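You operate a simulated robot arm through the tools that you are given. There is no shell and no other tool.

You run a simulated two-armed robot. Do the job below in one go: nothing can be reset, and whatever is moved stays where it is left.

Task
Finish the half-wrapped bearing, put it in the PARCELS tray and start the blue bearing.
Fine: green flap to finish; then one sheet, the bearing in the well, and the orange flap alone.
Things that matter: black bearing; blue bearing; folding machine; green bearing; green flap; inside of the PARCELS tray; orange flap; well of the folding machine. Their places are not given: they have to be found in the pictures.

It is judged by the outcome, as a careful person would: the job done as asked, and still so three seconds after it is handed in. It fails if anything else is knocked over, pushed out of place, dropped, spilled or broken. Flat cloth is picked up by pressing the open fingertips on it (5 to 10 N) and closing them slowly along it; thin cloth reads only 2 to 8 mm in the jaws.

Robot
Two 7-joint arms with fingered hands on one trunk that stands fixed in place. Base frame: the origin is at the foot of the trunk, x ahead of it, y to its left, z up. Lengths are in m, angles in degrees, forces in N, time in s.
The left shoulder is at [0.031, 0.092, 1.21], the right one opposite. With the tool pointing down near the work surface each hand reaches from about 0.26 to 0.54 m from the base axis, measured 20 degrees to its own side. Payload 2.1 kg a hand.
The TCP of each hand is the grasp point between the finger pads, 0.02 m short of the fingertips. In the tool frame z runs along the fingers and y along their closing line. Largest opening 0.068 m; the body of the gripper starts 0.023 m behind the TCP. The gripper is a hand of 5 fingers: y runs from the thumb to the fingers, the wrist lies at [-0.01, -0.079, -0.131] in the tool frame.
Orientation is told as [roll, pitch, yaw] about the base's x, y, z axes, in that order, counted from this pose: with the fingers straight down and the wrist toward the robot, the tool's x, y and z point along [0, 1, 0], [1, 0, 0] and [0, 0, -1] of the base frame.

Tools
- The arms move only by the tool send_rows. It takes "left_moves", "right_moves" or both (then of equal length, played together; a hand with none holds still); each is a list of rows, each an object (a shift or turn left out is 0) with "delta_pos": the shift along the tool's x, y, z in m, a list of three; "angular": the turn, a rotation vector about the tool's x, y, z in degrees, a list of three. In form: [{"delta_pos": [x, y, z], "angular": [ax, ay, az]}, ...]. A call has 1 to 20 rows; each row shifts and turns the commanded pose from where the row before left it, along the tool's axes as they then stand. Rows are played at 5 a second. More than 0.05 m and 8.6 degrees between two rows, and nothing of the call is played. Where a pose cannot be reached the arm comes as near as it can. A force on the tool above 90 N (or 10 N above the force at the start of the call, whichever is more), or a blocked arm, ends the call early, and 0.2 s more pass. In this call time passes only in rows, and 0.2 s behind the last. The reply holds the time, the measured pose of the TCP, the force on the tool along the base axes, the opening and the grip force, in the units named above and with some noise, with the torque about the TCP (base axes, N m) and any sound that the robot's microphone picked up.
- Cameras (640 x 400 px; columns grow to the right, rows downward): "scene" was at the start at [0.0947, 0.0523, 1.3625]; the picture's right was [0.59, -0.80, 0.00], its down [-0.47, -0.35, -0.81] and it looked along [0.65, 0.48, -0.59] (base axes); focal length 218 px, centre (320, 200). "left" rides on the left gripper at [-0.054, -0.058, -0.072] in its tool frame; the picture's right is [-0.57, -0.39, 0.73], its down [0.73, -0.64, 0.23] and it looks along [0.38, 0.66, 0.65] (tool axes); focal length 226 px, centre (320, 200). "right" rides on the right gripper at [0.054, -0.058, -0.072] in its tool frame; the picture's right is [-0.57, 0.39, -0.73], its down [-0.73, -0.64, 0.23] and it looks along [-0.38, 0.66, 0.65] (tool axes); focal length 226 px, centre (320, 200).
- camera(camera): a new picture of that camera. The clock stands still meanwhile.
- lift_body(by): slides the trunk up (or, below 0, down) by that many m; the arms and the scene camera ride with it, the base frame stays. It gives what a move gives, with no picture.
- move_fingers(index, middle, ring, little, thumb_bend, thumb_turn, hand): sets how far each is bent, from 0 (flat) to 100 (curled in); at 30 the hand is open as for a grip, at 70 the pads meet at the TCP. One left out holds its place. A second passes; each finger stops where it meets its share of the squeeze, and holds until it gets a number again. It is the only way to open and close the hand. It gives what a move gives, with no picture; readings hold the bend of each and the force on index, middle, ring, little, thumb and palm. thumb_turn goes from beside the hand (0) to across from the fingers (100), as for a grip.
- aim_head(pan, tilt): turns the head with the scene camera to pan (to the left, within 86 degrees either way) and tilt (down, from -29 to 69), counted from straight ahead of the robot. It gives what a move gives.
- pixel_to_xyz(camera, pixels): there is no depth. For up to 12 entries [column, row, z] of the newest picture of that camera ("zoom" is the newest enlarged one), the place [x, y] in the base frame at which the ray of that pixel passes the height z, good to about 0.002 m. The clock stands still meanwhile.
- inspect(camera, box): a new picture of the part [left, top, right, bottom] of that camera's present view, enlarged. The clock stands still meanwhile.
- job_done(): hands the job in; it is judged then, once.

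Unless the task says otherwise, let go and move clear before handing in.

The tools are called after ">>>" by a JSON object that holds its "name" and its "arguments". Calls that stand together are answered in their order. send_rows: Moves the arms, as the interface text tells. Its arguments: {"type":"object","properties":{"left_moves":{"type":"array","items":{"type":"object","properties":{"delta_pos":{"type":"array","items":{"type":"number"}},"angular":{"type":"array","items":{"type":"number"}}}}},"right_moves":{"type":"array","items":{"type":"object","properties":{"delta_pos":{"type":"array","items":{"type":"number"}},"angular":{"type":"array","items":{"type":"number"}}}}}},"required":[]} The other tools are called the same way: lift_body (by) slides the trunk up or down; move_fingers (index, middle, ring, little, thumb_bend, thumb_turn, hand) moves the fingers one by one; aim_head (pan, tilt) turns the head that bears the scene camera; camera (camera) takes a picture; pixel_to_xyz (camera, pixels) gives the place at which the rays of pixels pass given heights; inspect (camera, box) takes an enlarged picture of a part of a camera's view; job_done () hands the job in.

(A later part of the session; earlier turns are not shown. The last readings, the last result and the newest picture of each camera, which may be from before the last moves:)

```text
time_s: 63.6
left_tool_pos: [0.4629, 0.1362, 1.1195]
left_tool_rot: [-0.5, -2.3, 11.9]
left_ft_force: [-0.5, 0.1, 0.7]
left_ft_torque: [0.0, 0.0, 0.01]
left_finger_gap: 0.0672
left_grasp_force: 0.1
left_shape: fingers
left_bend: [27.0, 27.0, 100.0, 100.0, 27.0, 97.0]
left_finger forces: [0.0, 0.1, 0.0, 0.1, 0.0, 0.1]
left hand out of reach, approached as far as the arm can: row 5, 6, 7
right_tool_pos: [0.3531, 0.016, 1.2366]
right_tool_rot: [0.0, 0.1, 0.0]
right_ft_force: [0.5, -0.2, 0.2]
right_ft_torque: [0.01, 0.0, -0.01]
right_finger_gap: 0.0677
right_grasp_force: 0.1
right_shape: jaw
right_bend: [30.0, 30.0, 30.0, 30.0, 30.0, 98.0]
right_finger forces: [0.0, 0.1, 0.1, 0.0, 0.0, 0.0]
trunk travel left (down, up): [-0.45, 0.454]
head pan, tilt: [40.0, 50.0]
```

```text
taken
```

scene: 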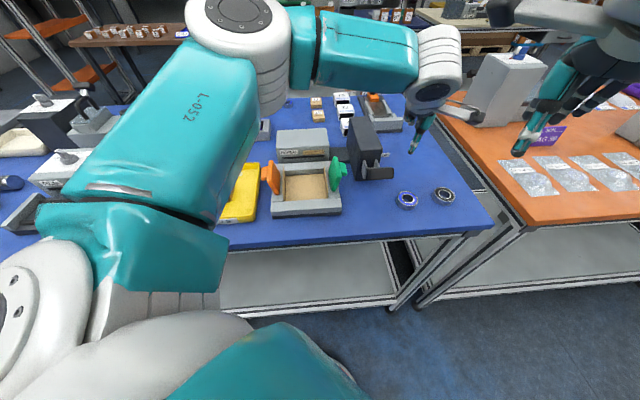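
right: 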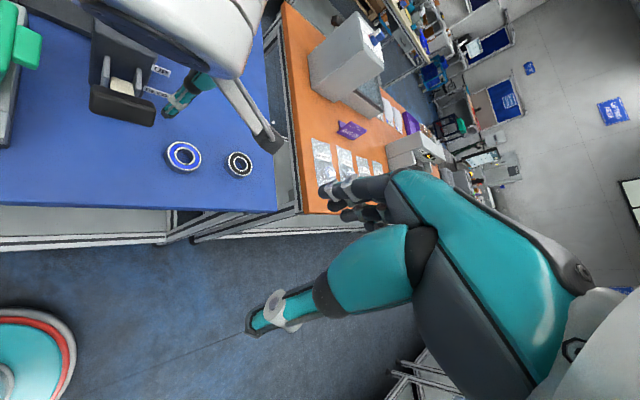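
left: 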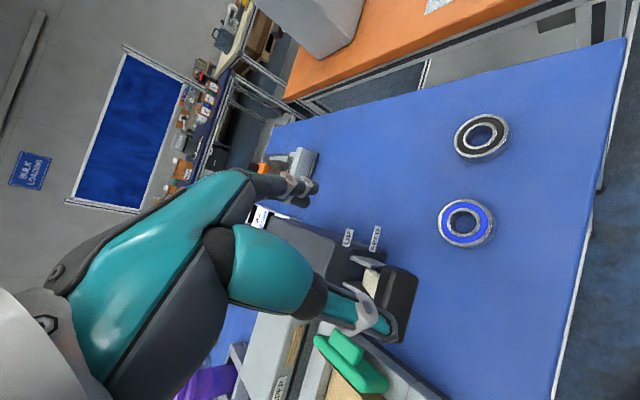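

At this height reach is still short: TCP stopped at (0.463,0.136,1.12). The rated reach holds near the work surface, so I'll level the tool, go lower and farther right, clear of the paddle, and try again.

>>> {"name": "send_rows", "arguments": {"left_moves": [{"delta_pos": [-0.005, -0.01, 0.02], "angular": [2.2, 0.5, 0]}, {"delta_pos": [-0.012, 0, 0.02]}, {"delta_pos": [-0.012, 0, 0.015]}]}}

>>> {"name": "send_rows", "arguments": {"left_moves": [{"delta_pos": [0, 0.015, 0.01]}, {"delta_pos": [0, 0.015, 0.01]}]}}

>>> {"name": "inspect", "arguments": {"camera": "right", "box": [40, 0, 300, 200]}}

>>> {"name": "camera", "arguments": {"camera": "left"}}

```text
time_s: 64.4
left_tool_pos: [0.4365, 0.1262, 1.0728]
left_tool_rot: [0.1, 0.1, 12.1]
left_ft_force: [-0.1, -1.0, -0.5]
left_ft_torque: [-0.01, 0.0, -0.01]
left_finger_gap: 0.0672
left_grasp_force: 0.0
left_shape: fingers
left_bend: [27.0, 27.0, 100.0, 100.0, 27.0, 97.0]
left_finger forces: [0.0, 0.0, 0.0, 0.0, 0.1, 0.0]
left hand out of reach, approached as far as the arm can: row 1, 2, 3
right_tool_pos: [0.3525, 0.0181, 1.2368]
right_tool_rot: [0.0, 0.1, 0.1]
right_ft_force: [0.0, 0.9, 0.0]
right_ft_torque: [-0.05, -0.02, -0.02]
right_finger_gap: 0.0675
right_grasp_force: 0.2
right_shape: jaw
right_bend: [30.0, 30.0, 30.0, 30.0, 30.0, 98.0]
right_finger forces: [0.0, 0.0, 0.1, 0.0, 0.1, 0.0]
trunk travel left (down, up): [-0.45, 0.454]
head pan, tilt: [40.0, 50.0]
```

```text
time_s: 65.0
left_tool_pos: [0.4485, 0.1466, 1.0606]
left_tool_rot: [-0.1, 0.0, 12.0]
left_ft_force: [0.3, 0.4, 0.7]
left_ft_torque: [0.0, -0.01, 0.04]
left_finger_gap: 0.0672
left_grasp_force: 0.0
left_shape: fingers
left_bend: [27.0, 27.0, 100.0, 100.0, 27.0, 97.0]
left_finger forces: [0.0, 0.0, 0.0, 0.0, 0.1, 0.1]
left hand out of reach, approached as far as the arm can: row 1, 2
right_tool_pos: [0.3544, 0.0174, 1.2353]
right_tool_rot: [0.0, 0.1, 0.1]
right_ft_force: [0.0, -0.6, 0.4]
right_ft_torque: [0.03, -0.01, 0.04]
right_finger_gap: 0.0675
right_grasp_force: 0.1
right_shape: jaw
right_bend: [30.0, 30.0, 30.0, 30.0, 30.0, 98.0]
right_finger forces: [0.0, 0.0, 0.0, 0.0, 0.0, 0.0]
trunk travel left (down, up): [-0.45, 0.454]
head pan, tilt: [40.0, 50.0]
```

```text
2.00 times, centred on (170, 100) of right
```

zoom: 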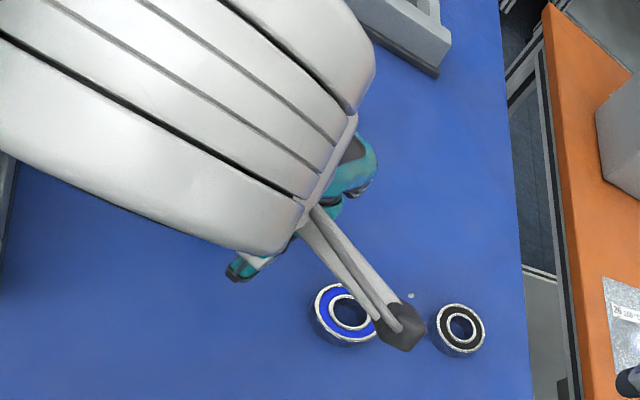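

```text
taken
```

left: 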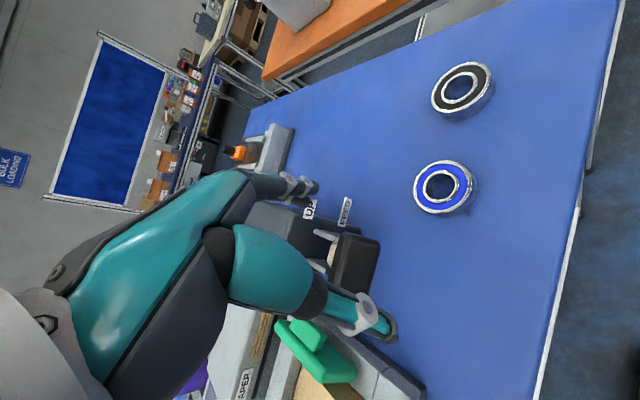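

Reach gets worse when the trunk is high, and was better with the shoulder lower than the wrist. I'll draw the left hand back and up, tuck the right hand up out of the way, and lower the trunk in two stages.

>>> {"name": "send_rows", "arguments": {"left_moves": [{"delta_pos": [0, -0.03, -0.03]}, {"delta_pos": [0, -0.03, -0.03]}, {"delta_pos": [0, -0.01, -0.03]}, {"delta_pos": [0, 0, -0.03]}], "right_moves": [{"delta_pos": [-0.02, -0.02, -0.03]}, {"delta_pos": [-0.02, -0.02, -0.03]}, {"delta_pos": [-0.01, -0.01, -0.03]}, {"delta_pos": [0, 0, -0.03]}]}}

>>> {"name": "lift_body", "arguments": {"by": -0.12}}

>>> {"name": "send_rows", "arguments": {"left_moves": [{"delta_pos": [0, 0, -0.04]}, {"delta_pos": [0, 0, -0.04]}, {"delta_pos": [0, 0, -0.04]}], "right_moves": [{"delta_pos": [0, 0, -0.03]}, {"delta_pos": [0, 0, -0.03]}, {"delta_pos": [0, 0, -0.03]}]}}

>>> {"name": "camera", "arguments": {"camera": "scene"}}

```text
time_s: 66.0
left_tool_pos: [0.3783, 0.1322, 1.1817]
left_tool_rot: [0.1, 0.1, 12.2]
left_ft_force: [-0.5, -1.0, 0.0]
left_ft_torque: [0.0, 0.01, 0.0]
left_finger_gap: 0.067
left_grasp_force: 0.0
left_shape: fingers
left_bend: [27.0, 27.0, 100.0, 100.0, 27.0, 97.0]
left_finger forces: [0.0, 0.0, 0.0, 0.0, 0.0, 0.0]
right_tool_pos: [0.3027, -0.0329, 1.3578]
right_tool_rot: [0.1, 0.1, 0.1]
right_ft_force: [0.1, 0.3, 0.5]
right_ft_torque: [0.02, 0.0, -0.01]
right_finger_gap: 0.0678
right_grasp_force: 0.1
right_shape: jaw
right_bend: [30.0, 30.0, 30.0, 30.0, 30.0, 98.0]
right_finger forces: [0.0, 0.0, 0.0, 0.1, 0.0, 0.0]
trunk travel left (down, up): [-0.45, 0.454]
head pan, tilt: [40.0, 50.0]
```

```text
time_s: 67.5
left_tool_pos: [0.3783, 0.1324, 1.0604]
left_tool_rot: [0.1, -0.1, 12.2]
left_ft_force: [0.6, -0.4, 0.6]
left_ft_torque: [0.03, -0.02, 0.03]
left_finger_gap: 0.0673
left_grasp_force: 0.2
left_shape: fingers
left_bend: [27.0, 27.0, 100.0, 100.0, 27.0, 97.0]
left_finger forces: [0.1, 0.0, 0.1, 0.0, 0.0, 0.1]
right_tool_pos: [0.3031, -0.0338, 1.2357]
right_tool_rot: [0.0, 0.1, 0.1]
right_ft_force: [0.6, 0.1, -0.1]
right_ft_torque: [0.01, 0.01, -0.02]
right_finger_gap: 0.0677
right_grasp_force: 0.1
right_shape: jaw
right_bend: [30.0, 30.0, 30.0, 30.0, 30.0, 98.0]
right_finger forces: [0.0, 0.1, 0.0, 0.0, 0.0, 0.0]
trunk travel left (down, up): [-0.33, 0.574]
head pan, tilt: [40.0, 50.0]
```

```text
time_s: 68.3
left_tool_pos: [0.3769, 0.1334, 1.1815]
left_tool_rot: [0.0, 0.0, 12.0]
left_ft_force: [-1.3, -0.2, 0.5]
left_ft_torque: [-0.03, 0.01, 0.0]
left_finger_gap: 0.0672
left_grasp_force: 0.0
left_shape: fingers
left_bend: [27.0, 27.0, 100.0, 100.0, 27.0, 97.0]
left_finger forces: [0.0, 0.1, 0.1, 0.0, 0.0, 0.0]
right_tool_pos: [0.2982, -0.0327, 1.3259]
right_tool_rot: [-0.1, -0.1, 0.1]
right_ft_force: [-0.3, 0.3, 0.3]
right_ft_torque: [-0.02, -0.01, 0.01]
right_finger_gap: 0.0677
right_grasp_force: 0.0
right_shape: jaw
right_bend: [30.0, 30.0, 30.0, 30.0, 30.0, 98.0]
right_finger forces: [0.1, 0.0, 0.0, 0.0, 0.0, 0.0]
right hand out of reach, approached as far as the arm can: row 3
trunk travel left (down, up): [-0.33, 0.574]
head pan, tilt: [40.0, 50.0]
```

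```text
taken
```

scene: 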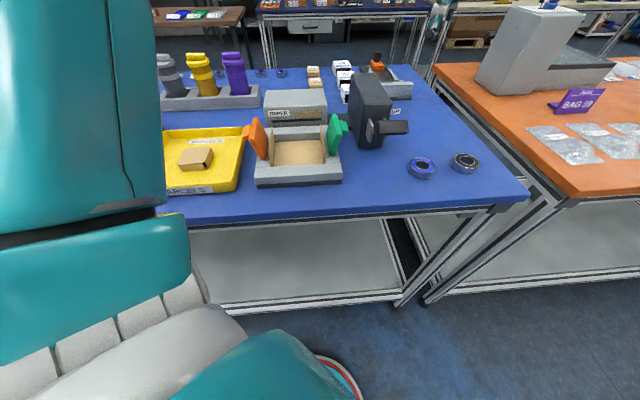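

The elbow rides out to the left at shoulder height, well clear of the table. I'll lower the trunk another 0.12 m and then reach toward the bearing.

>>> {"name": "lift_body", "arguments": {"by": -0.12}}

>>> {"name": "send_rows", "arguments": {"left_moves": [{"delta_pos": [-0.02, 0.02, 0]}, {"delta_pos": [-0.02, 0.03, 0]}, {"delta_pos": [-0.01, 0.03, 0]}, {"delta_pos": [0, 0.03, 0]}]}}

>>> {"name": "camera", "arguments": {"camera": "scene"}}

>>> {"name": "camera", "arguments": {"camera": "left"}}

```text
time_s: 69.8
left_tool_pos: [0.3792, 0.1333, 1.0611]
left_tool_rot: [0.0, 0.1, 12.1]
left_ft_force: [-0.3, -0.1, -0.1]
left_ft_torque: [-0.02, 0.03, 0.0]
left_finger_gap: 0.067
left_grasp_force: 0.0
left_shape: fingers
left_bend: [27.0, 27.0, 100.0, 100.0, 27.0, 97.0]
left_finger forces: [0.0, 0.0, 0.1, 0.1, 0.0, 0.0]
right_tool_pos: [0.2971, -0.0345, 1.2023]
right_tool_rot: [0.0, 0.1, 0.1]
right_ft_force: [0.0, -0.2, -0.4]
right_ft_torque: [-0.03, 0.04, -0.01]
right_finger_gap: 0.0678
right_grasp_force: 0.0
right_shape: jaw
right_bend: [30.0, 30.0, 30.0, 30.0, 30.0, 98.0]
right_finger forces: [0.1, 0.1, 0.0, 0.1, 0.0, 0.0]
trunk travel left (down, up): [-0.21, 0.694]
head pan, tilt: [40.0, 50.0]
```

```text
time_s: 70.8
left_tool_pos: [0.4329, 0.1479, 1.0517]
left_tool_rot: [0.0, 0.0, 12.2]
left_ft_force: [-0.5, -0.1, -0.5]
left_ft_torque: [0.01, 0.02, 0.03]
left_finger_gap: 0.0672
left_grasp_force: 0.0
left_shape: fingers
left_bend: [27.0, 27.0, 100.0, 100.0, 27.0, 97.0]
left_finger forces: [0.0, 0.0, 0.0, 0.1, 0.0, 0.0]
left hand out of reach, approached as far as the arm can: row 1, 2, 3, 4
right_tool_pos: [0.2991, -0.0332, 1.2025]
right_tool_rot: [-0.1, 0.1, 0.1]
right_ft_force: [-0.4, 0.3, 0.0]
right_ft_torque: [0.0, 0.0, 0.02]
right_finger_gap: 0.0675
right_grasp_force: 0.2
right_shape: jaw
right_bend: [30.0, 30.0, 30.0, 30.0, 30.0, 98.0]
right_finger forces: [0.0, 0.0, 0.0, 0.0, 0.1, 0.1]
trunk travel left (down, up): [-0.21, 0.694]
head pan, tilt: [40.0, 50.0]
```

```text
taken
```

scene: 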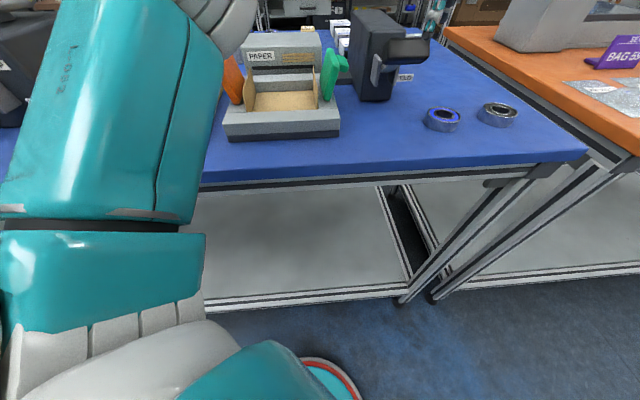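

```text
taken
```

left: 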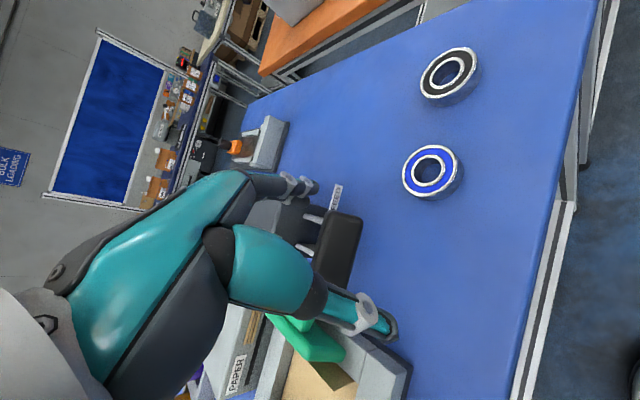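

Reach is best when the wrist is a little above the shoulder, but the bearing is still a few centimetres too far for a tool-down grasp. My plan is to hook one extended finger into its bore and draw it closer. First I'll measure the table edge and the bearing bore.

>>> {"name": "pixel_to_xyz", "arguments": {"camera": "left", "pixels": [[594, 60, 0.897], [560, 220, 0.897], [530, 360, 0.897], [433, 170, 0.912], [425, 158, 0.912], [440, 183, 0.912], [402, 172, 0.912], [461, 168, 0.912]]}}

>>> {"name": "inspect", "arguments": {"camera": "left", "box": [370, 100, 500, 220]}}

>>> {"name": "pixel_to_xyz", "arguments": {"camera": "scene", "pixels": [[585, 152, 0.897], [400, 168, 0.897], [300, 176, 0.897], [440, 112, 0.912], [339, 138, 0.897]]}}

```text
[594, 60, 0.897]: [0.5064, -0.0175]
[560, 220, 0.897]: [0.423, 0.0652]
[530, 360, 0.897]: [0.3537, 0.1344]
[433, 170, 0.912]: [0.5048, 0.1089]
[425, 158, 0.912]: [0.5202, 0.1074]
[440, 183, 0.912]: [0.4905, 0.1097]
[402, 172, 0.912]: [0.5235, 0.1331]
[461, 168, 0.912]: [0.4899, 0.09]
```

```text
3.33 times, centred on (435, 160) of left
```

zoom: 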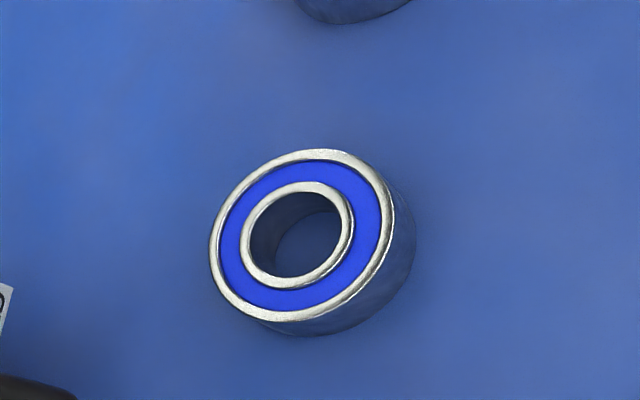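

```text
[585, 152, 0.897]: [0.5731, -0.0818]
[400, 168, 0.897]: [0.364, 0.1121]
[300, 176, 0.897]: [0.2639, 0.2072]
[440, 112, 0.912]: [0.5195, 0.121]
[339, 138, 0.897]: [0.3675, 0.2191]
```

The table edge lies along x+y≈0.488, and the bore is about 0.026 m wide, centre near (0.505,0.111). I'll pull the hand back, point only the index finger, turn to yaw 25° and lower in front of the paddle.

>>> {"name": "send_rows", "arguments": {"left_moves": [{"delta_pos": [-0.008, -0.024, 0]}, {"delta_pos": [-0.008, -0.024, 0]}, {"delta_pos": [-0.008, -0.022, 0]}, {"angular": [0, 0, -6.5]}, {"angular": [0, 0, -6.5]}]}}

>>> {"name": "move_fingers", "arguments": {"hand": "left", "index": 20, "middle": 100, "ring": 100, "little": 100, "thumb_bend": 0, "thumb_turn": 0}}

>>> {"name": "send_rows", "arguments": {"left_moves": [{"delta_pos": [0, 0, 0.03]}, {"delta_pos": [0, 0, 0.03]}]}}

>>> {"name": "camera", "arguments": {"camera": "scene"}}

>>> {"name": "inspect", "arguments": {"camera": "scene", "box": [330, 20, 530, 170]}}

>>> {"name": "camera", "arguments": {"camera": "left"}}

```text
time_s: 72.0
left_tool_pos: [0.3658, 0.1142, 1.051]
left_tool_rot: [0.0, -0.1, 25.2]
left_ft_force: [0.1, 0.0, 0.3]
left_ft_torque: [-0.01, 0.04, 0.0]
left_finger_gap: 0.0672
left_grasp_force: 0.1
left_shape: fingers
left_bend: [27.0, 27.0, 100.0, 100.0, 27.0, 97.0]
left_finger forces: [0.0, 0.0, 0.0, 0.0, 0.0, 0.0]
left hand out of reach, approached as far as the arm can: row 5
right_tool_pos: [0.2989, -0.0332, 1.2025]
right_tool_rot: [0.1, 0.1, 0.1]
right_ft_force: [0.0, -0.5, -0.9]
right_ft_torque: [0.01, 0.0, 0.0]
right_finger_gap: 0.0678
right_grasp_force: 0.0
right_shape: jaw
right_bend: [30.0, 30.0, 30.0, 30.0, 30.0, 98.0]
right_finger forces: [0.0, 0.0, 0.1, 0.1, 0.1, 0.0]
trunk travel left (down, up): [-0.21, 0.694]
head pan, tilt: [40.0, 50.0]
```

```text
time_s: 73.0
left_tool_pos: [0.3666, 0.1138, 1.0497]
left_tool_rot: [0.0, 0.0, 25.0]
left_ft_force: [0.5, -1.1, -0.1]
left_ft_torque: [0.02, -0.01, -0.01]
left_finger_gap: 0.1018
left_grasp_force: 0.1
left_shape: fingers
left_bend: [20.0, 100.0, 100.0, 100.0, 1.0, 0.0]
left_finger forces: [0.1, 0.1, 0.1, 0.1, 0.1, 0.0]
right_tool_pos: [0.2998, -0.0329, 1.2016]
right_tool_rot: [0.0, 0.1, 0.1]
right_ft_force: [0.1, 0.2, -0.6]
right_ft_torque: [0.0, 0.0, 0.0]
right_finger_gap: 0.0676
right_grasp_force: 0.1
right_shape: jaw
right_bend: [30.0, 30.0, 30.0, 30.0, 30.0, 98.0]
right_finger forces: [0.0, 0.1, 0.0, 0.0, 0.0, 0.0]
trunk travel left (down, up): [-0.21, 0.694]
head pan, tilt: [40.0, 50.0]
```

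```text
time_s: 73.6
left_tool_pos: [0.3654, 0.1143, 0.9897]
left_tool_rot: [0.0, 0.1, 25.0]
left_ft_force: [-0.1, 0.7, 1.1]
left_ft_torque: [0.0, 0.03, 0.02]
left_finger_gap: 0.1018
left_grasp_force: 0.1
left_shape: fingers
left_bend: [20.0, 100.0, 100.0, 100.0, 0.0, 0.0]
left_finger forces: [0.0, 0.0, 0.1, 0.0, 0.0, 0.1]
right_tool_pos: [0.299, -0.0334, 1.2025]
right_tool_rot: [-0.1, 0.1, 0.0]
right_ft_force: [0.5, -0.1, 0.4]
right_ft_torque: [-0.01, 0.03, 0.01]
right_finger_gap: 0.0676
right_grasp_force: 0.0
right_shape: jaw
right_bend: [30.0, 30.0, 30.0, 30.0, 30.0, 98.0]
right_finger forces: [0.0, 0.0, 0.1, 0.0, 0.0, 0.0]
trunk travel left (down, up): [-0.21, 0.694]
head pan, tilt: [40.0, 50.0]
```

```text
taken
```

scene: 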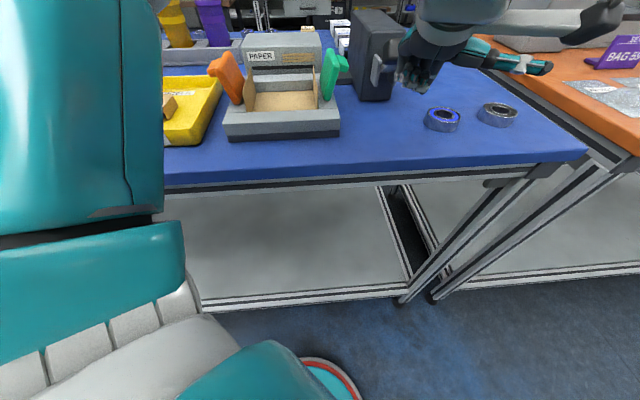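

```text
2.67 times, centred on (430, 95) of scene
```

zoom: 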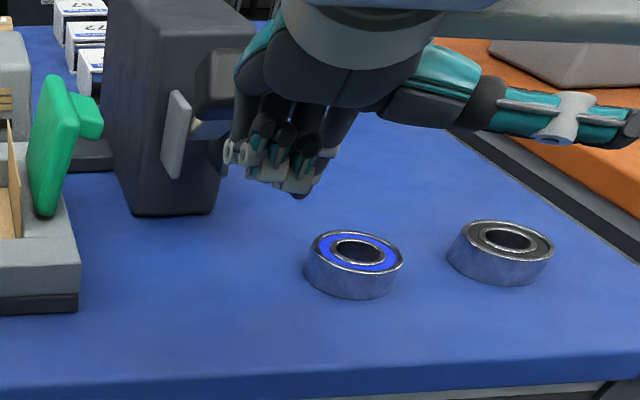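

```text
taken
```

left: 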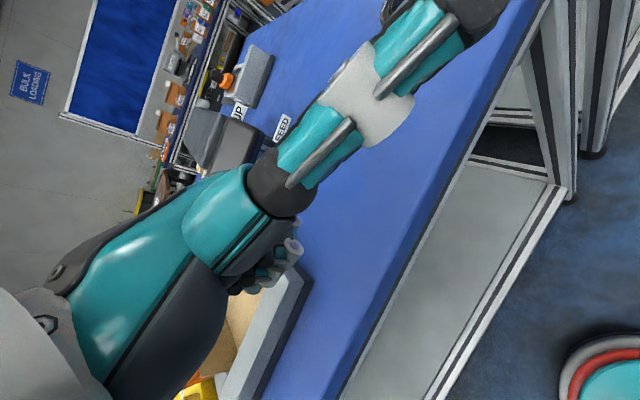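

The curled fingers hang nearly as low as the index tip, so I need to see the hand shape better. I'll try index at 45 with the other fingers flat, and look from the right camera.

>>> {"name": "send_rows", "arguments": {"left_moves": [{"delta_pos": [0, 0, -0.03]}, {"delta_pos": [0, 0, -0.03]}]}}

>>> {"name": "move_fingers", "arguments": {"hand": "left", "index": 45, "middle": 0, "ring": 0, "little": 0}}

>>> {"name": "camera", "arguments": {"camera": "right"}}

>>> {"name": "inspect", "arguments": {"camera": "scene", "box": [330, 0, 530, 140]}}

```text
time_s: 74.2
left_tool_pos: [0.367, 0.1138, 1.0505]
left_tool_rot: [0.0, 0.1, 25.1]
left_ft_force: [0.5, 0.2, 0.6]
left_ft_torque: [-0.04, 0.01, -0.02]
left_finger_gap: 0.1016
left_grasp_force: 0.0
left_shape: fingers
left_bend: [20.0, 100.0, 100.0, 100.0, 0.0, 0.0]
left_finger forces: [0.0, 0.0, 0.0, 0.1, 0.0, 0.1]
right_tool_pos: [0.299, -0.0337, 1.2014]
right_tool_rot: [0.1, 0.1, 0.1]
right_ft_force: [0.0, 0.0, -0.4]
right_ft_torque: [0.01, 0.0, 0.03]
right_finger_gap: 0.0673
right_grasp_force: 0.0
right_shape: jaw
right_bend: [30.0, 30.0, 30.0, 30.0, 30.0, 98.0]
right_finger forces: [0.0, 0.0, 0.0, 0.0, 0.1, 0.0]
trunk travel left (down, up): [-0.21, 0.694]
head pan, tilt: [40.0, 50.0]
```

```text
time_s: 75.2
left_tool_pos: [0.3684, 0.1141, 1.0499]
left_tool_rot: [0.0, 0.1, 25.1]
left_ft_force: [-0.3, 0.1, 0.3]
left_ft_torque: [-0.02, -0.03, -0.01]
left_finger_gap: 0.0932
left_grasp_force: 0.1
left_shape: fingers
left_bend: [45.0, 0.0, 0.0, 0.0, 0.0, 0.0]
left_finger forces: [0.0, 0.0, 0.1, 0.0, 0.0, 0.0]
right_tool_pos: [0.299, -0.0332, 1.2016]
right_tool_rot: [0.0, 0.1, 0.1]
right_ft_force: [0.4, 0.5, 0.1]
right_ft_torque: [0.02, 0.02, -0.01]
right_finger_gap: 0.0676
right_grasp_force: 0.1
right_shape: jaw
right_bend: [30.0, 30.0, 30.0, 30.0, 30.0, 98.0]
right_finger forces: [0.1, 0.1, 0.0, 0.0, 0.1, 0.0]
trunk travel left (down, up): [-0.21, 0.694]
head pan, tilt: [40.0, 50.0]
```

```text
taken
```

right: 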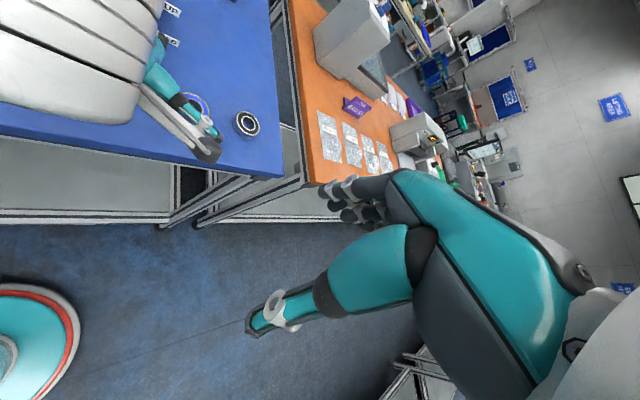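

```text
2.86 times, centred on (430, 70) of scene
```

zoom: 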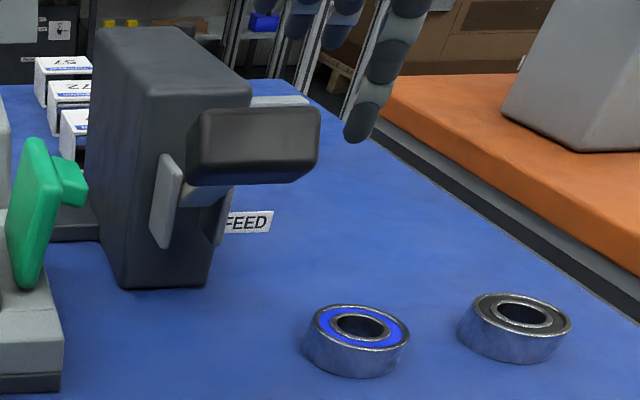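

Index at 45 with the rest flat separates well (tip at zoom (360,130), the others far above). I'll tilt the hand 18° outward for reach and bring the index tip above the bore.

>>> {"name": "send_rows", "arguments": {"left_moves": [{"angular": [-6, 0, 0]}, {"angular": [-6, 0, 0]}, {"angular": [-6, 0, 0]}, {"delta_pos": [0, -0.00875, 0.0269]}, {"delta_pos": [0, -0.00875, 0.0269]}, {"delta_pos": [0, -0.00875, 0.0269]}]}}

>>> {"name": "camera", "arguments": {"camera": "scene"}}

>>> {"name": "inspect", "arguments": {"camera": "scene", "box": [340, 20, 540, 160]}}

```text
time_s: 76.6
left_tool_pos: [0.3656, 0.1139, 0.9651]
left_tool_rot: [0.0, -17.9, 25.1]
left_ft_force: [0.7, -0.2, -0.2]
left_ft_torque: [-0.01, 0.0, 0.01]
left_finger_gap: 0.093
left_grasp_force: 0.2
left_shape: fingers
left_bend: [45.0, 0.0, 0.0, 0.0, 0.0, 0.0]
left_finger forces: [0.0, 0.1, 0.1, 0.1, 0.0, 0.1]
right_tool_pos: [0.299, -0.0339, 1.2023]
right_tool_rot: [0.0, 0.1, 0.1]
right_ft_force: [0.9, -0.7, -1.0]
right_ft_torque: [-0.03, 0.0, 0.06]
right_finger_gap: 0.0678
right_grasp_force: 0.1
right_shape: jaw
right_bend: [30.0, 30.0, 30.0, 30.0, 30.0, 98.0]
right_finger forces: [0.1, 0.1, 0.1, 0.1, 0.1, 0.0]
trunk travel left (down, up): [-0.21, 0.694]
head pan, tilt: [40.0, 50.0]
```

```text
taken
```

scene: 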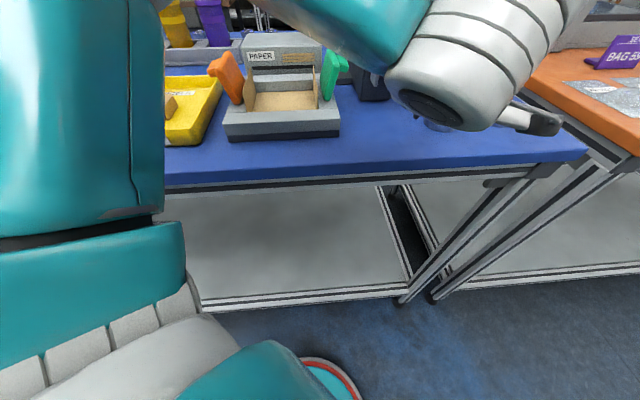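

```text
2.86 times, centred on (440, 90) of scene
```

zoom: 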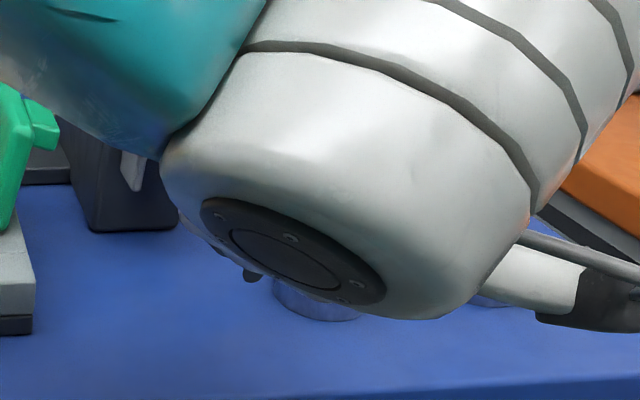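

The wrist blocks the scene view, so I'll look through the left and right cameras.

>>> {"name": "camera", "arguments": {"camera": "left"}}

>>> {"name": "camera", "arguments": {"camera": "right"}}

```text
taken
```

left: 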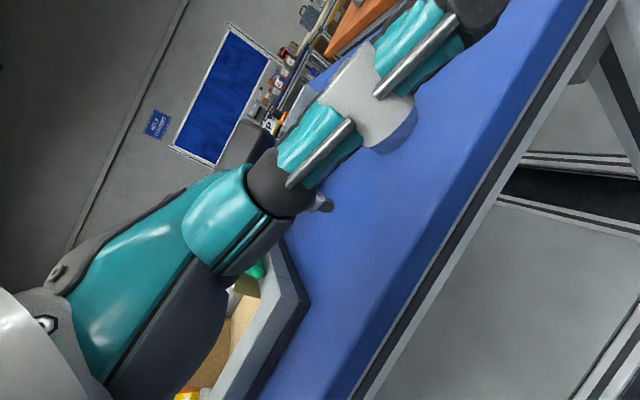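

```text
taken
```

right: 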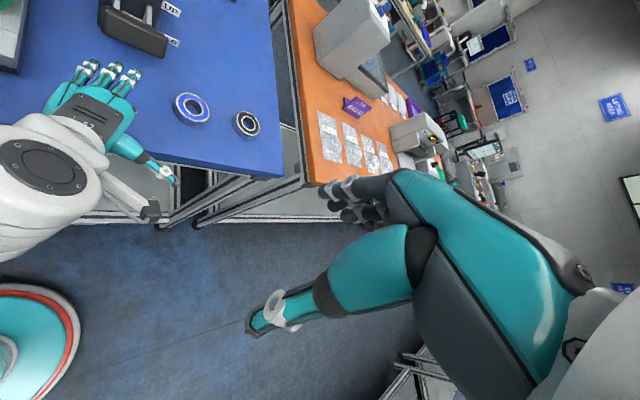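

The right camera gives a good overhead view: the hand at (90,110), paddle (135,25), blue bearing (192,107). I'll enlarge it.

>>> {"name": "inspect", "arguments": {"camera": "right", "box": [20, 0, 280, 220]}}

>>> {"name": "pixel_to_xyz", "arguments": {"camera": "right", "pixels": [[192, 107, 0.912], [246, 123, 0.912], [165, 45, 1.02], [165, 45, 1.0]]}}

```text
1.82 times, centred on (150, 110) of right
```

zoom: 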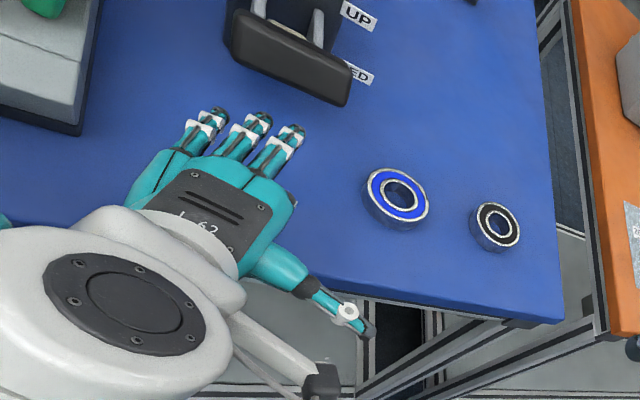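

```text
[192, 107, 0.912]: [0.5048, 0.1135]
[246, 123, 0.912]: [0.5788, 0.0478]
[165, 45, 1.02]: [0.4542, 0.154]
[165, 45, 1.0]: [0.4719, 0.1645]
```

>>> {"name": "pixel_to_xyz", "arguments": {"camera": "right", "pixels": [[92.3, 61.6, 0.98], [92.3, 61.6, 1.0], [137.9, 72.6, 0.98], [137.9, 72.6, 1.0], [134, 108, 0.98], [134, 108, 1.0], [70, 100, 1.0], [175, 180, 0.96], [175, 180, 0.98]]}}

```text
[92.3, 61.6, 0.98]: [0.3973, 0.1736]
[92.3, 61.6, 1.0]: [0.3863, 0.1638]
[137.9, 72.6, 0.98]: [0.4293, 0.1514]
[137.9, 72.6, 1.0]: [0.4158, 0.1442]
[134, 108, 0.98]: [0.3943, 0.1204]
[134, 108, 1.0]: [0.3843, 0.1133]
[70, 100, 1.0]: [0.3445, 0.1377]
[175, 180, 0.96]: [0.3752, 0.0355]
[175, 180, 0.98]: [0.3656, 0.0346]
```

The flat fingers will pass about 1–2 cm right of the paddle's end. I'll move forward over the bore at z≈0.965 and check from the right camera.

>>> {"name": "send_rows", "arguments": {"left_moves": [{"delta_pos": [-0.01405, 0.0222, 0.0072]}, {"delta_pos": [-0.01405, 0.0222, 0.0072]}, {"delta_pos": [-0.01405, 0.0222, 0.0072]}, {"delta_pos": [-0.01405, 0.0222, 0.0072]}]}}

>>> {"name": "inspect", "arguments": {"camera": "right", "box": [60, 0, 280, 180]}}

>>> {"name": "inspect", "arguments": {"camera": "scene", "box": [360, 20, 560, 160]}}

>>> {"name": "camera", "arguments": {"camera": "left"}}

```text
time_s: 77.6
left_tool_pos: [0.4495, 0.1159, 0.9626]
left_tool_rot: [0.0, -17.9, 25.0]
left_ft_force: [-12.0, -10.0, -14.9]
left_ft_torque: [-0.18, -0.34, 0.41]
left_finger_gap: 0.093
left_grasp_force: 10.0
left_shape: fingers
left_bend: [45.0, 0.0, 0.0, 18.0, 0.0, 0.0]
left_finger forces: [0.0, 0.0, 1.2, 19.9, 0.0, 0.0]
left hand out of reach, approached as far as the arm can: row 3, 4
right_tool_pos: [0.2977, -0.0349, 1.203]
right_tool_rot: [0.1, 0.1, 0.2]
right_ft_force: [0.0, -0.4, -0.9]
right_ft_torque: [0.01, 0.0, -0.02]
right_finger_gap: 0.0679
right_grasp_force: 0.0
right_shape: jaw
right_bend: [30.0, 30.0, 30.0, 30.0, 30.0, 98.0]
right_finger forces: [0.1, 0.0, 0.0, 0.1, 0.1, 0.1]
trunk travel left (down, up): [-0.21, 0.694]
head pan, tilt: [40.0, 50.0]
```

```text
2.22 times, centred on (170, 90) of right
```

zoom: 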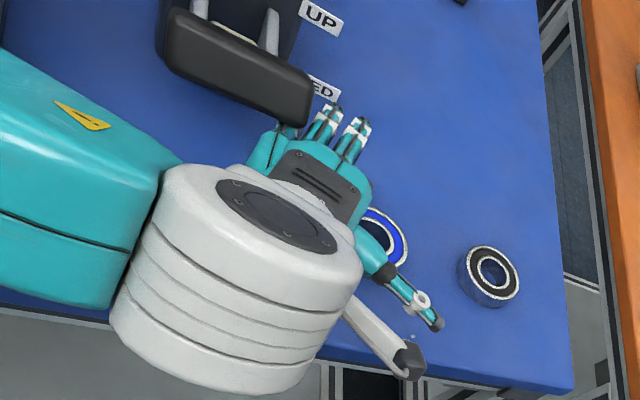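

```text
2.86 times, centred on (460, 90) of scene
```

zoom: 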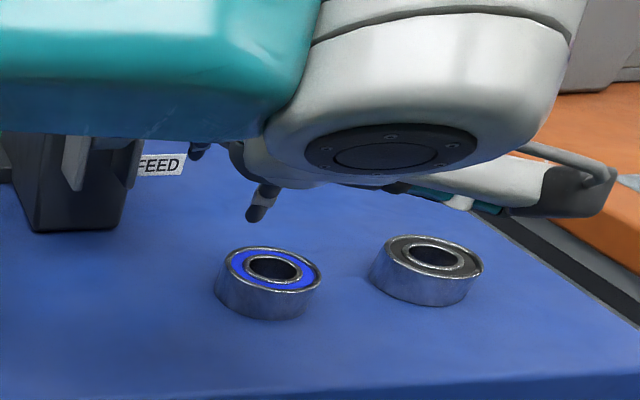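

```text
taken
```

left: 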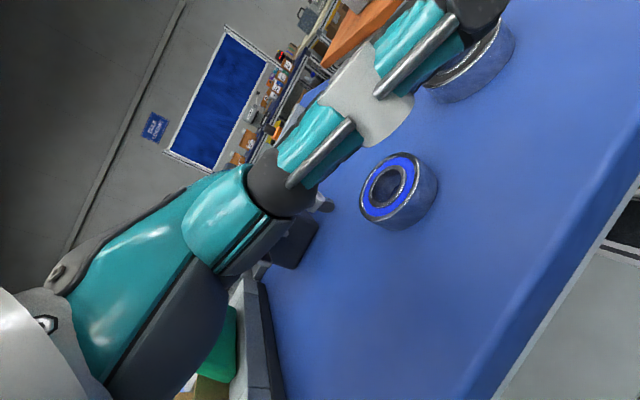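

The little finger has met the paddle (20 N) because the arm fell short to the right. I'll back straight off at once.

>>> {"name": "send_rows", "arguments": {"left_moves": [{"delta_pos": [0, -0.0143, -0.0046]}, {"delta_pos": [0, -0.0143, -0.0046]}, {"delta_pos": [0, -0.019, -0.0062]}]}}

>>> {"name": "inspect", "arguments": {"camera": "right", "box": [0, 0, 260, 180]}}

>>> {"name": "inspect", "arguments": {"camera": "scene", "box": [220, 0, 460, 160]}}

```text
time_s: 78.4
left_tool_pos: [0.4046, 0.0971, 0.96]
left_tool_rot: [0.0, -17.9, 25.2]
left_ft_force: [-0.1, 0.4, 0.7]
left_ft_torque: [0.0, 0.0, 0.0]
left_finger_gap: 0.0933
left_grasp_force: 0.0
left_shape: fingers
left_bend: [45.0, 0.0, 0.0, 0.0, 0.0, 0.0]
left_finger forces: [0.0, 0.1, 0.0, 0.0, 0.0, 0.0]
right_tool_pos: [0.2993, -0.0334, 1.2018]
right_tool_rot: [0.1, 0.0, 0.1]
right_ft_force: [0.5, -1.0, -0.2]
right_ft_torque: [0.0, 0.02, 0.04]
right_finger_gap: 0.0676
right_grasp_force: 0.0
right_shape: jaw
right_bend: [30.0, 30.0, 30.0, 30.0, 30.0, 98.0]
right_finger forces: [0.0, 0.1, 0.0, 0.0, 0.0, 0.0]
trunk travel left (down, up): [-0.21, 0.694]
head pan, tilt: [40.0, 50.0]
```

```text
2.22 times, centred on (130, 90) of right
```

zoom: 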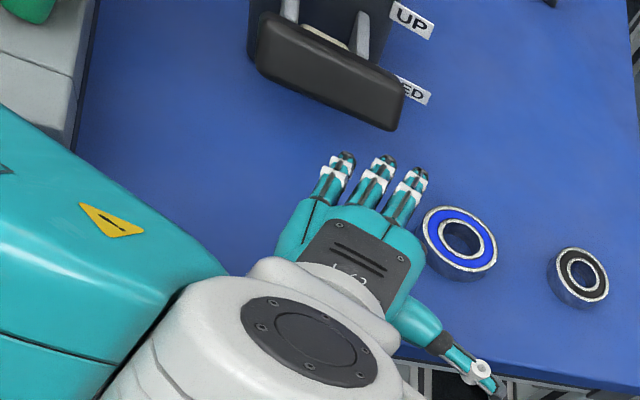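

```text
2.50 times, centred on (340, 80) of scene
```

zoom: 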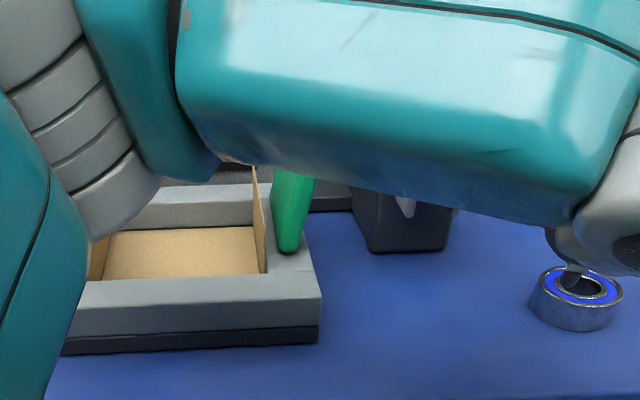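

Nothing was disturbed: the lever still stands at UP and the sheet is in the well. I suspect the wrist angle limits the reach, so I'll raise the hand above everything and test a more natural yaw of −10°.

>>> {"name": "send_rows", "arguments": {"left_moves": [{"delta_pos": [0, 0.0115, -0.035]}, {"delta_pos": [0, 0.0115, -0.035]}, {"delta_pos": [0, 0.0115, -0.035]}, {"angular": [0, -2.16, 6.66]}, {"angular": [0, -2.16, 6.66]}, {"angular": [0, -2.16, 6.66]}, {"angular": [0, -2.16, 6.66]}, {"angular": [0, -2.16, 6.66]}]}}

>>> {"name": "send_rows", "arguments": {"left_moves": [{"delta_pos": [0, 0.019, 0.0062]}, {"delta_pos": [0, 0.019, 0.0062]}, {"delta_pos": [0, 0.019, 0.0062]}, {"delta_pos": [0, 0.019, 0.0062]}]}}

```text
time_s: 80.2
left_tool_pos: [0.4031, 0.1389, 1.064]
left_tool_rot: [0.0, -18.0, -10.0]
left_ft_force: [-1.7, -0.2, 0.1]
left_ft_torque: [0.07, 0.01, 0.0]
left_finger_gap: 0.0932
left_grasp_force: 0.0
left_shape: fingers
left_bend: [45.0, 0.0, 0.0, 0.0, 0.0, 0.0]
left_finger forces: [0.0, 0.1, 0.1, 0.0, 0.0, 0.1]
left hand out of reach, approached as far as the arm can: row 1, 2, 3
right_tool_pos: [0.2999, -0.0331, 1.2032]
right_tool_rot: [0.1, 0.1, 0.1]
right_ft_force: [-1.2, 0.8, -0.4]
right_ft_torque: [-0.01, 0.03, -0.03]
right_finger_gap: 0.0678
right_grasp_force: 0.0
right_shape: jaw
right_bend: [30.0, 30.0, 30.0, 30.0, 30.0, 98.0]
right_finger forces: [0.1, 0.0, 0.0, 0.0, 0.1, 0.1]
trunk travel left (down, up): [-0.21, 0.694]
head pan, tilt: [40.0, 50.0]
```

```text
time_s: 81.2
left_tool_pos: [0.4796, 0.1232, 1.0626]
left_tool_rot: [0.0, -18.1, -10.0]
left_ft_force: [0.5, -0.3, 0.5]
left_ft_torque: [-0.01, -0.01, -0.01]
left_finger_gap: 0.0932
left_grasp_force: 0.0
left_shape: fingers
left_bend: [45.0, 0.0, 0.0, 0.0, 0.0, 0.0]
left_finger forces: [0.1, 0.1, 0.1, 0.0, 0.1, 0.0]
right_tool_pos: [0.2982, -0.0337, 1.2025]
right_tool_rot: [0.1, 0.2, 0.1]
right_ft_force: [-0.2, -0.3, 0.1]
right_ft_torque: [-0.03, 0.01, 0.0]
right_finger_gap: 0.0674
right_grasp_force: 0.1
right_shape: jaw
right_bend: [30.0, 30.0, 30.0, 30.0, 30.0, 98.0]
right_finger forces: [0.0, 0.0, 0.0, 0.0, 0.0, 0.0]
trunk travel left (down, up): [-0.21, 0.694]
head pan, tilt: [40.0, 50.0]
```

Yaw −10° reaches easily: TCP is at (0.480,0.123) with no reach limit. So wrist yaw was the limit. I'll level the tool here, above the paddle, and try reaching the bearing's position with yaw about 0°.

>>> {"name": "send_rows", "arguments": {"left_moves": [{"angular": [6, 0, 0]}, {"angular": [6, 0, 0]}, {"angular": [6, 0, 0]}]}}

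>>> {"name": "send_rows", "arguments": {"left_moves": [{"delta_pos": [-0.005, 0.013, 0]}, {"delta_pos": [-0.005, 0.013, 0]}]}}

>>> {"name": "send_rows", "arguments": {"left_moves": [{"angular": [0, 0, -5]}, {"angular": [0, 0, -5]}]}}

>>> {"name": "inspect", "arguments": {"camera": "right", "box": [60, 0, 280, 180]}}

```text
time_s: 82.0
left_tool_pos: [0.4633, 0.212, 1.0597]
left_tool_rot: [0.0, 0.2, -10.0]
left_ft_force: [0.1, 0.7, 0.6]
left_ft_torque: [0.01, 0.05, -0.04]
left_finger_gap: 0.0928
left_grasp_force: 0.1
left_shape: fingers
left_bend: [45.0, 0.0, 0.0, 0.0, 0.0, 0.0]
left_finger forces: [0.0, 0.0, 0.0, 0.0, 0.0, 0.0]
left hand out of reach, approached as far as the arm can: row 1, 2, 3
right_tool_pos: [0.2986, -0.0332, 1.203]
right_tool_rot: [-0.1, 0.1, 0.1]
right_ft_force: [0.0, -0.7, 0.0]
right_ft_torque: [0.0, 0.02, 0.02]
right_finger_gap: 0.0676
right_grasp_force: 0.2
right_shape: jaw
right_bend: [30.0, 30.0, 30.0, 30.0, 30.0, 98.0]
right_finger forces: [0.0, 0.1, 0.0, 0.0, 0.0, 0.0]
trunk travel left (down, up): [-0.21, 0.694]
head pan, tilt: [40.0, 50.0]
```

```text
time_s: 82.6
left_tool_pos: [0.4661, 0.2076, 1.0536]
left_tool_rot: [0.0, 0.0, -9.9]
left_ft_force: [-0.4, 0.2, -0.5]
left_ft_torque: [0.01, 0.0, 0.0]
left_finger_gap: 0.0928
left_grasp_force: 0.0
left_shape: fingers
left_bend: [45.0, 0.0, 0.0, 0.0, 0.0, 0.0]
left_finger forces: [0.0, 0.1, 0.1, 0.0, 0.0, 0.1]
left hand out of reach, approached as far as the arm can: row 1, 2
right_tool_pos: [0.3001, -0.0333, 1.2014]
right_tool_rot: [0.0, 0.1, 0.2]
right_ft_force: [0.6, 0.8, -0.1]
right_ft_torque: [0.04, 0.0, 0.02]
right_finger_gap: 0.0675
right_grasp_force: 0.2
right_shape: jaw
right_bend: [30.0, 30.0, 30.0, 30.0, 30.0, 98.0]
right_finger forces: [0.1, 0.0, 0.1, 0.1, 0.1, 0.0]
trunk travel left (down, up): [-0.21, 0.694]
head pan, tilt: [40.0, 50.0]
```

```text
time_s: 83.2
left_tool_pos: [0.4673, 0.2063, 1.0528]
left_tool_rot: [0.0, 0.0, 0.2]
left_ft_force: [-0.6, -1.1, 0.3]
left_ft_torque: [0.01, 0.02, 0.03]
left_finger_gap: 0.0929
left_grasp_force: 0.0
left_shape: fingers
left_bend: [45.0, 0.0, 0.0, 0.0, 0.0, 0.0]
left_finger forces: [0.0, 0.0, 0.0, 0.0, 0.0, 0.0]
right_tool_pos: [0.2992, -0.0336, 1.2022]
right_tool_rot: [0.0, 0.1, 0.1]
right_ft_force: [-0.1, 0.5, 0.0]
right_ft_torque: [0.0, 0.03, 0.0]
right_finger_gap: 0.0678
right_grasp_force: 0.1
right_shape: jaw
right_bend: [30.0, 30.0, 30.0, 30.0, 30.0, 98.0]
right_finger forces: [0.0, 0.1, 0.0, 0.0, 0.1, 0.0]
trunk travel left (down, up): [-0.21, 0.694]
head pan, tilt: [40.0, 50.0]
```

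```text
2.22 times, centred on (170, 90) of right
```

zoom: 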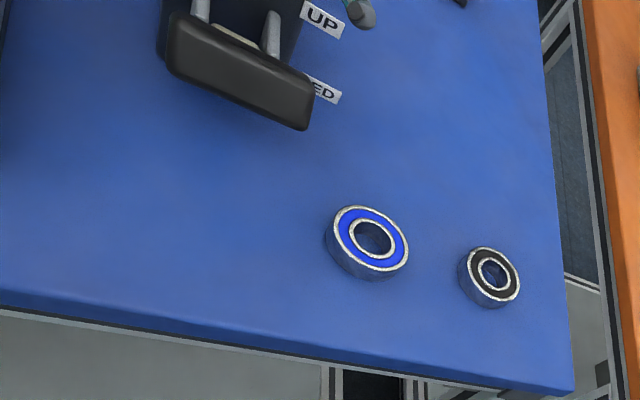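

Levelling the tool costs too much reach there, and the left palm would foul the paddle. A better plan: use the right hand, coming from the front right with yaw +45°, to hook the bore and drag the bearing to the free spot in front of the machine, where the left hand can grasp it. First I'll park the left hand up and to the left.

>>> {"name": "send_rows", "arguments": {"left_moves": [{"delta_pos": [0, 0, -0.04]}, {"delta_pos": [0, -0.01, -0.04]}, {"delta_pos": [0.0207, -0.035, 0]}, {"delta_pos": [0.0207, -0.035, 0]}, {"delta_pos": [0.0207, -0.035, 0]}, {"delta_pos": [0.0207, -0.035, 0]}, {"delta_pos": [0.0207, -0.035, 0]}, {"delta_pos": [0.0207, -0.035, 0]}]}}

>>> {"name": "move_fingers", "arguments": {"hand": "right", "index": 45, "middle": 0, "ring": 0, "little": 0, "thumb_bend": 0, "thumb_turn": 0}}

>>> {"name": "camera", "arguments": {"camera": "scene"}}

>>> {"name": "camera", "arguments": {"camera": "right"}}

>>> {"name": "camera", "arguments": {"camera": "left"}}

```text
time_s: 85.0
left_tool_pos: [0.2448, 0.3505, 1.0762]
left_tool_rot: [-0.1, 0.2, 0.0]
left_ft_force: [0.0, 0.0, 0.3]
left_ft_torque: [-0.01, -0.01, 0.01]
left_finger_gap: 0.093
left_grasp_force: 0.0
left_shape: fingers
left_bend: [45.0, 0.0, 0.0, 0.0, 0.0, 0.0]
left_finger forces: [0.0, 0.1, 0.0, 0.0, 0.0, 0.0]
left hand out of reach, approached as far as the arm can: row 1, 2
right_tool_pos: [0.2977, -0.0336, 1.202]
right_tool_rot: [0.0, 0.1, 0.2]
right_ft_force: [-0.7, -0.4, 0.5]
right_ft_torque: [0.0, 0.03, -0.01]
right_finger_gap: 0.0679
right_grasp_force: 0.1
right_shape: jaw
right_bend: [30.0, 30.0, 30.0, 30.0, 30.0, 98.0]
right_finger forces: [0.0, 0.0, 0.0, 0.0, 0.0, 0.1]
trunk travel left (down, up): [-0.21, 0.694]
head pan, tilt: [40.0, 50.0]
```

```text
time_s: 86.0
left_tool_pos: [0.2444, 0.3513, 1.0764]
left_tool_rot: [0.0, 0.0, 0.0]
left_ft_force: [-0.4, 0.1, -0.2]
left_ft_torque: [0.0, -0.04, 0.07]
left_finger_gap: 0.0932
left_grasp_force: 0.1
left_shape: fingers
left_bend: [45.0, 0.0, 0.0, 0.0, 0.0, 0.0]
left_finger forces: [0.1, 0.1, 0.1, 0.0, 0.0, 0.0]
right_tool_pos: [0.299, -0.0334, 1.202]
right_tool_rot: [-0.1, 0.1, 0.1]
right_ft_force: [0.0, -1.0, -0.2]
right_ft_torque: [0.03, 0.05, 0.02]
right_finger_gap: 0.093
right_grasp_force: 0.0
right_shape: fingers
right_bend: [45.0, 0.0, 0.0, 0.0, 1.0, 0.0]
right_finger forces: [0.0, 0.0, 0.0, 0.1, 0.1, 0.0]
trunk travel left (down, up): [-0.21, 0.694]
head pan, tilt: [40.0, 50.0]
```

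```text
taken
```

scene: 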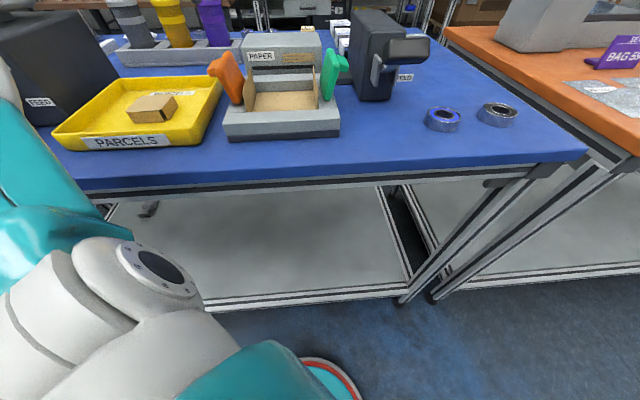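

```text
taken
```

right: 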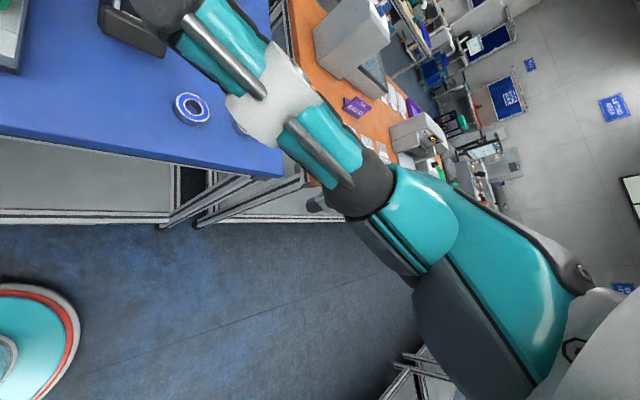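

```text
taken
```

left: 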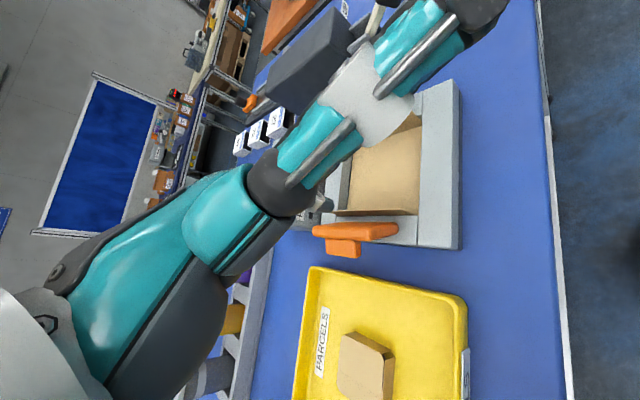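

The machine and sheet are intact and the left hand is parked. Now I'll turn the right hand to yaw 25°, tilt it 30° outward, and move it part of the way forward and down.

>>> {"name": "send_rows", "arguments": {"right_moves": [{"angular": [0, 0, -6.25]}, {"angular": [0, 0, -6.25]}, {"angular": [0, 0, -6.25]}, {"angular": [0, 0, -6.25]}, {"angular": [-7.5, 0, 0]}, {"angular": [-7.5, 0, 0]}, {"angular": [-7.5, 0, 0]}, {"angular": [-7.5, 0, 0]}, {"delta_pos": [0.005, 0.011, 0.041]}, {"delta_pos": [0.005, 0.011, 0.041]}, {"delta_pos": [0.005, 0.011, 0.041]}, {"delta_pos": [0.005, 0.011, 0.041]}]}}

>>> {"name": "camera", "arguments": {"camera": "scene"}}

>>> {"name": "camera", "arguments": {"camera": "right"}}

```text
time_s: 88.6
left_tool_pos: [0.2443, 0.3506, 1.0768]
left_tool_rot: [0.0, 0.0, 0.1]
left_ft_force: [-0.2, 0.7, 0.4]
left_ft_torque: [-0.05, 0.02, 0.01]
left_finger_gap: 0.0928
left_grasp_force: 0.0
left_shape: fingers
left_bend: [45.0, 0.0, 0.0, 0.0, 0.0, 0.0]
left_finger forces: [0.1, 0.1, 0.1, 0.0, 0.0, 0.1]
right_tool_pos: [0.3987, 0.0361, 1.0823]
right_tool_rot: [0.1, -29.9, 25.1]
right_ft_force: [-0.6, -1.1, -0.9]
right_ft_torque: [-0.02, 0.02, 0.04]
right_finger_gap: 0.0928
right_grasp_force: 0.1
right_shape: fingers
right_bend: [45.0, 0.0, 0.0, 0.0, 0.0, 0.0]
right_finger forces: [0.0, 0.0, 0.0, 0.0, 0.1, 0.0]
trunk travel left (down, up): [-0.21, 0.694]
head pan, tilt: [40.0, 50.0]
```

```text
taken
```

scene: 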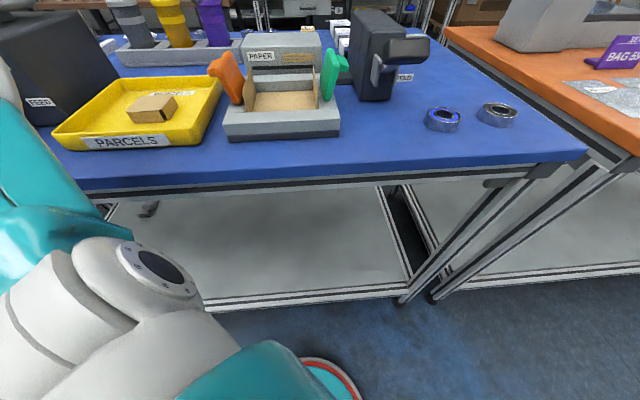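

```text
taken
```

right: 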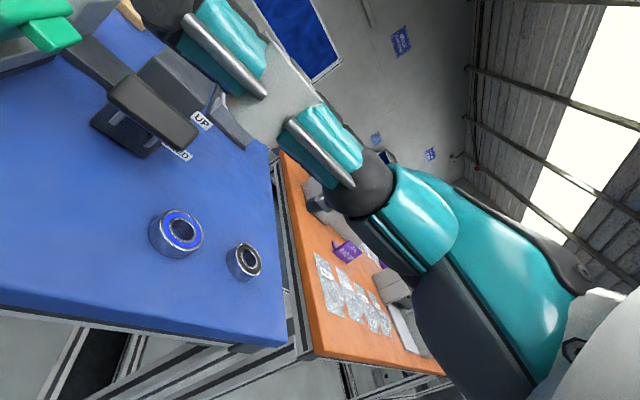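

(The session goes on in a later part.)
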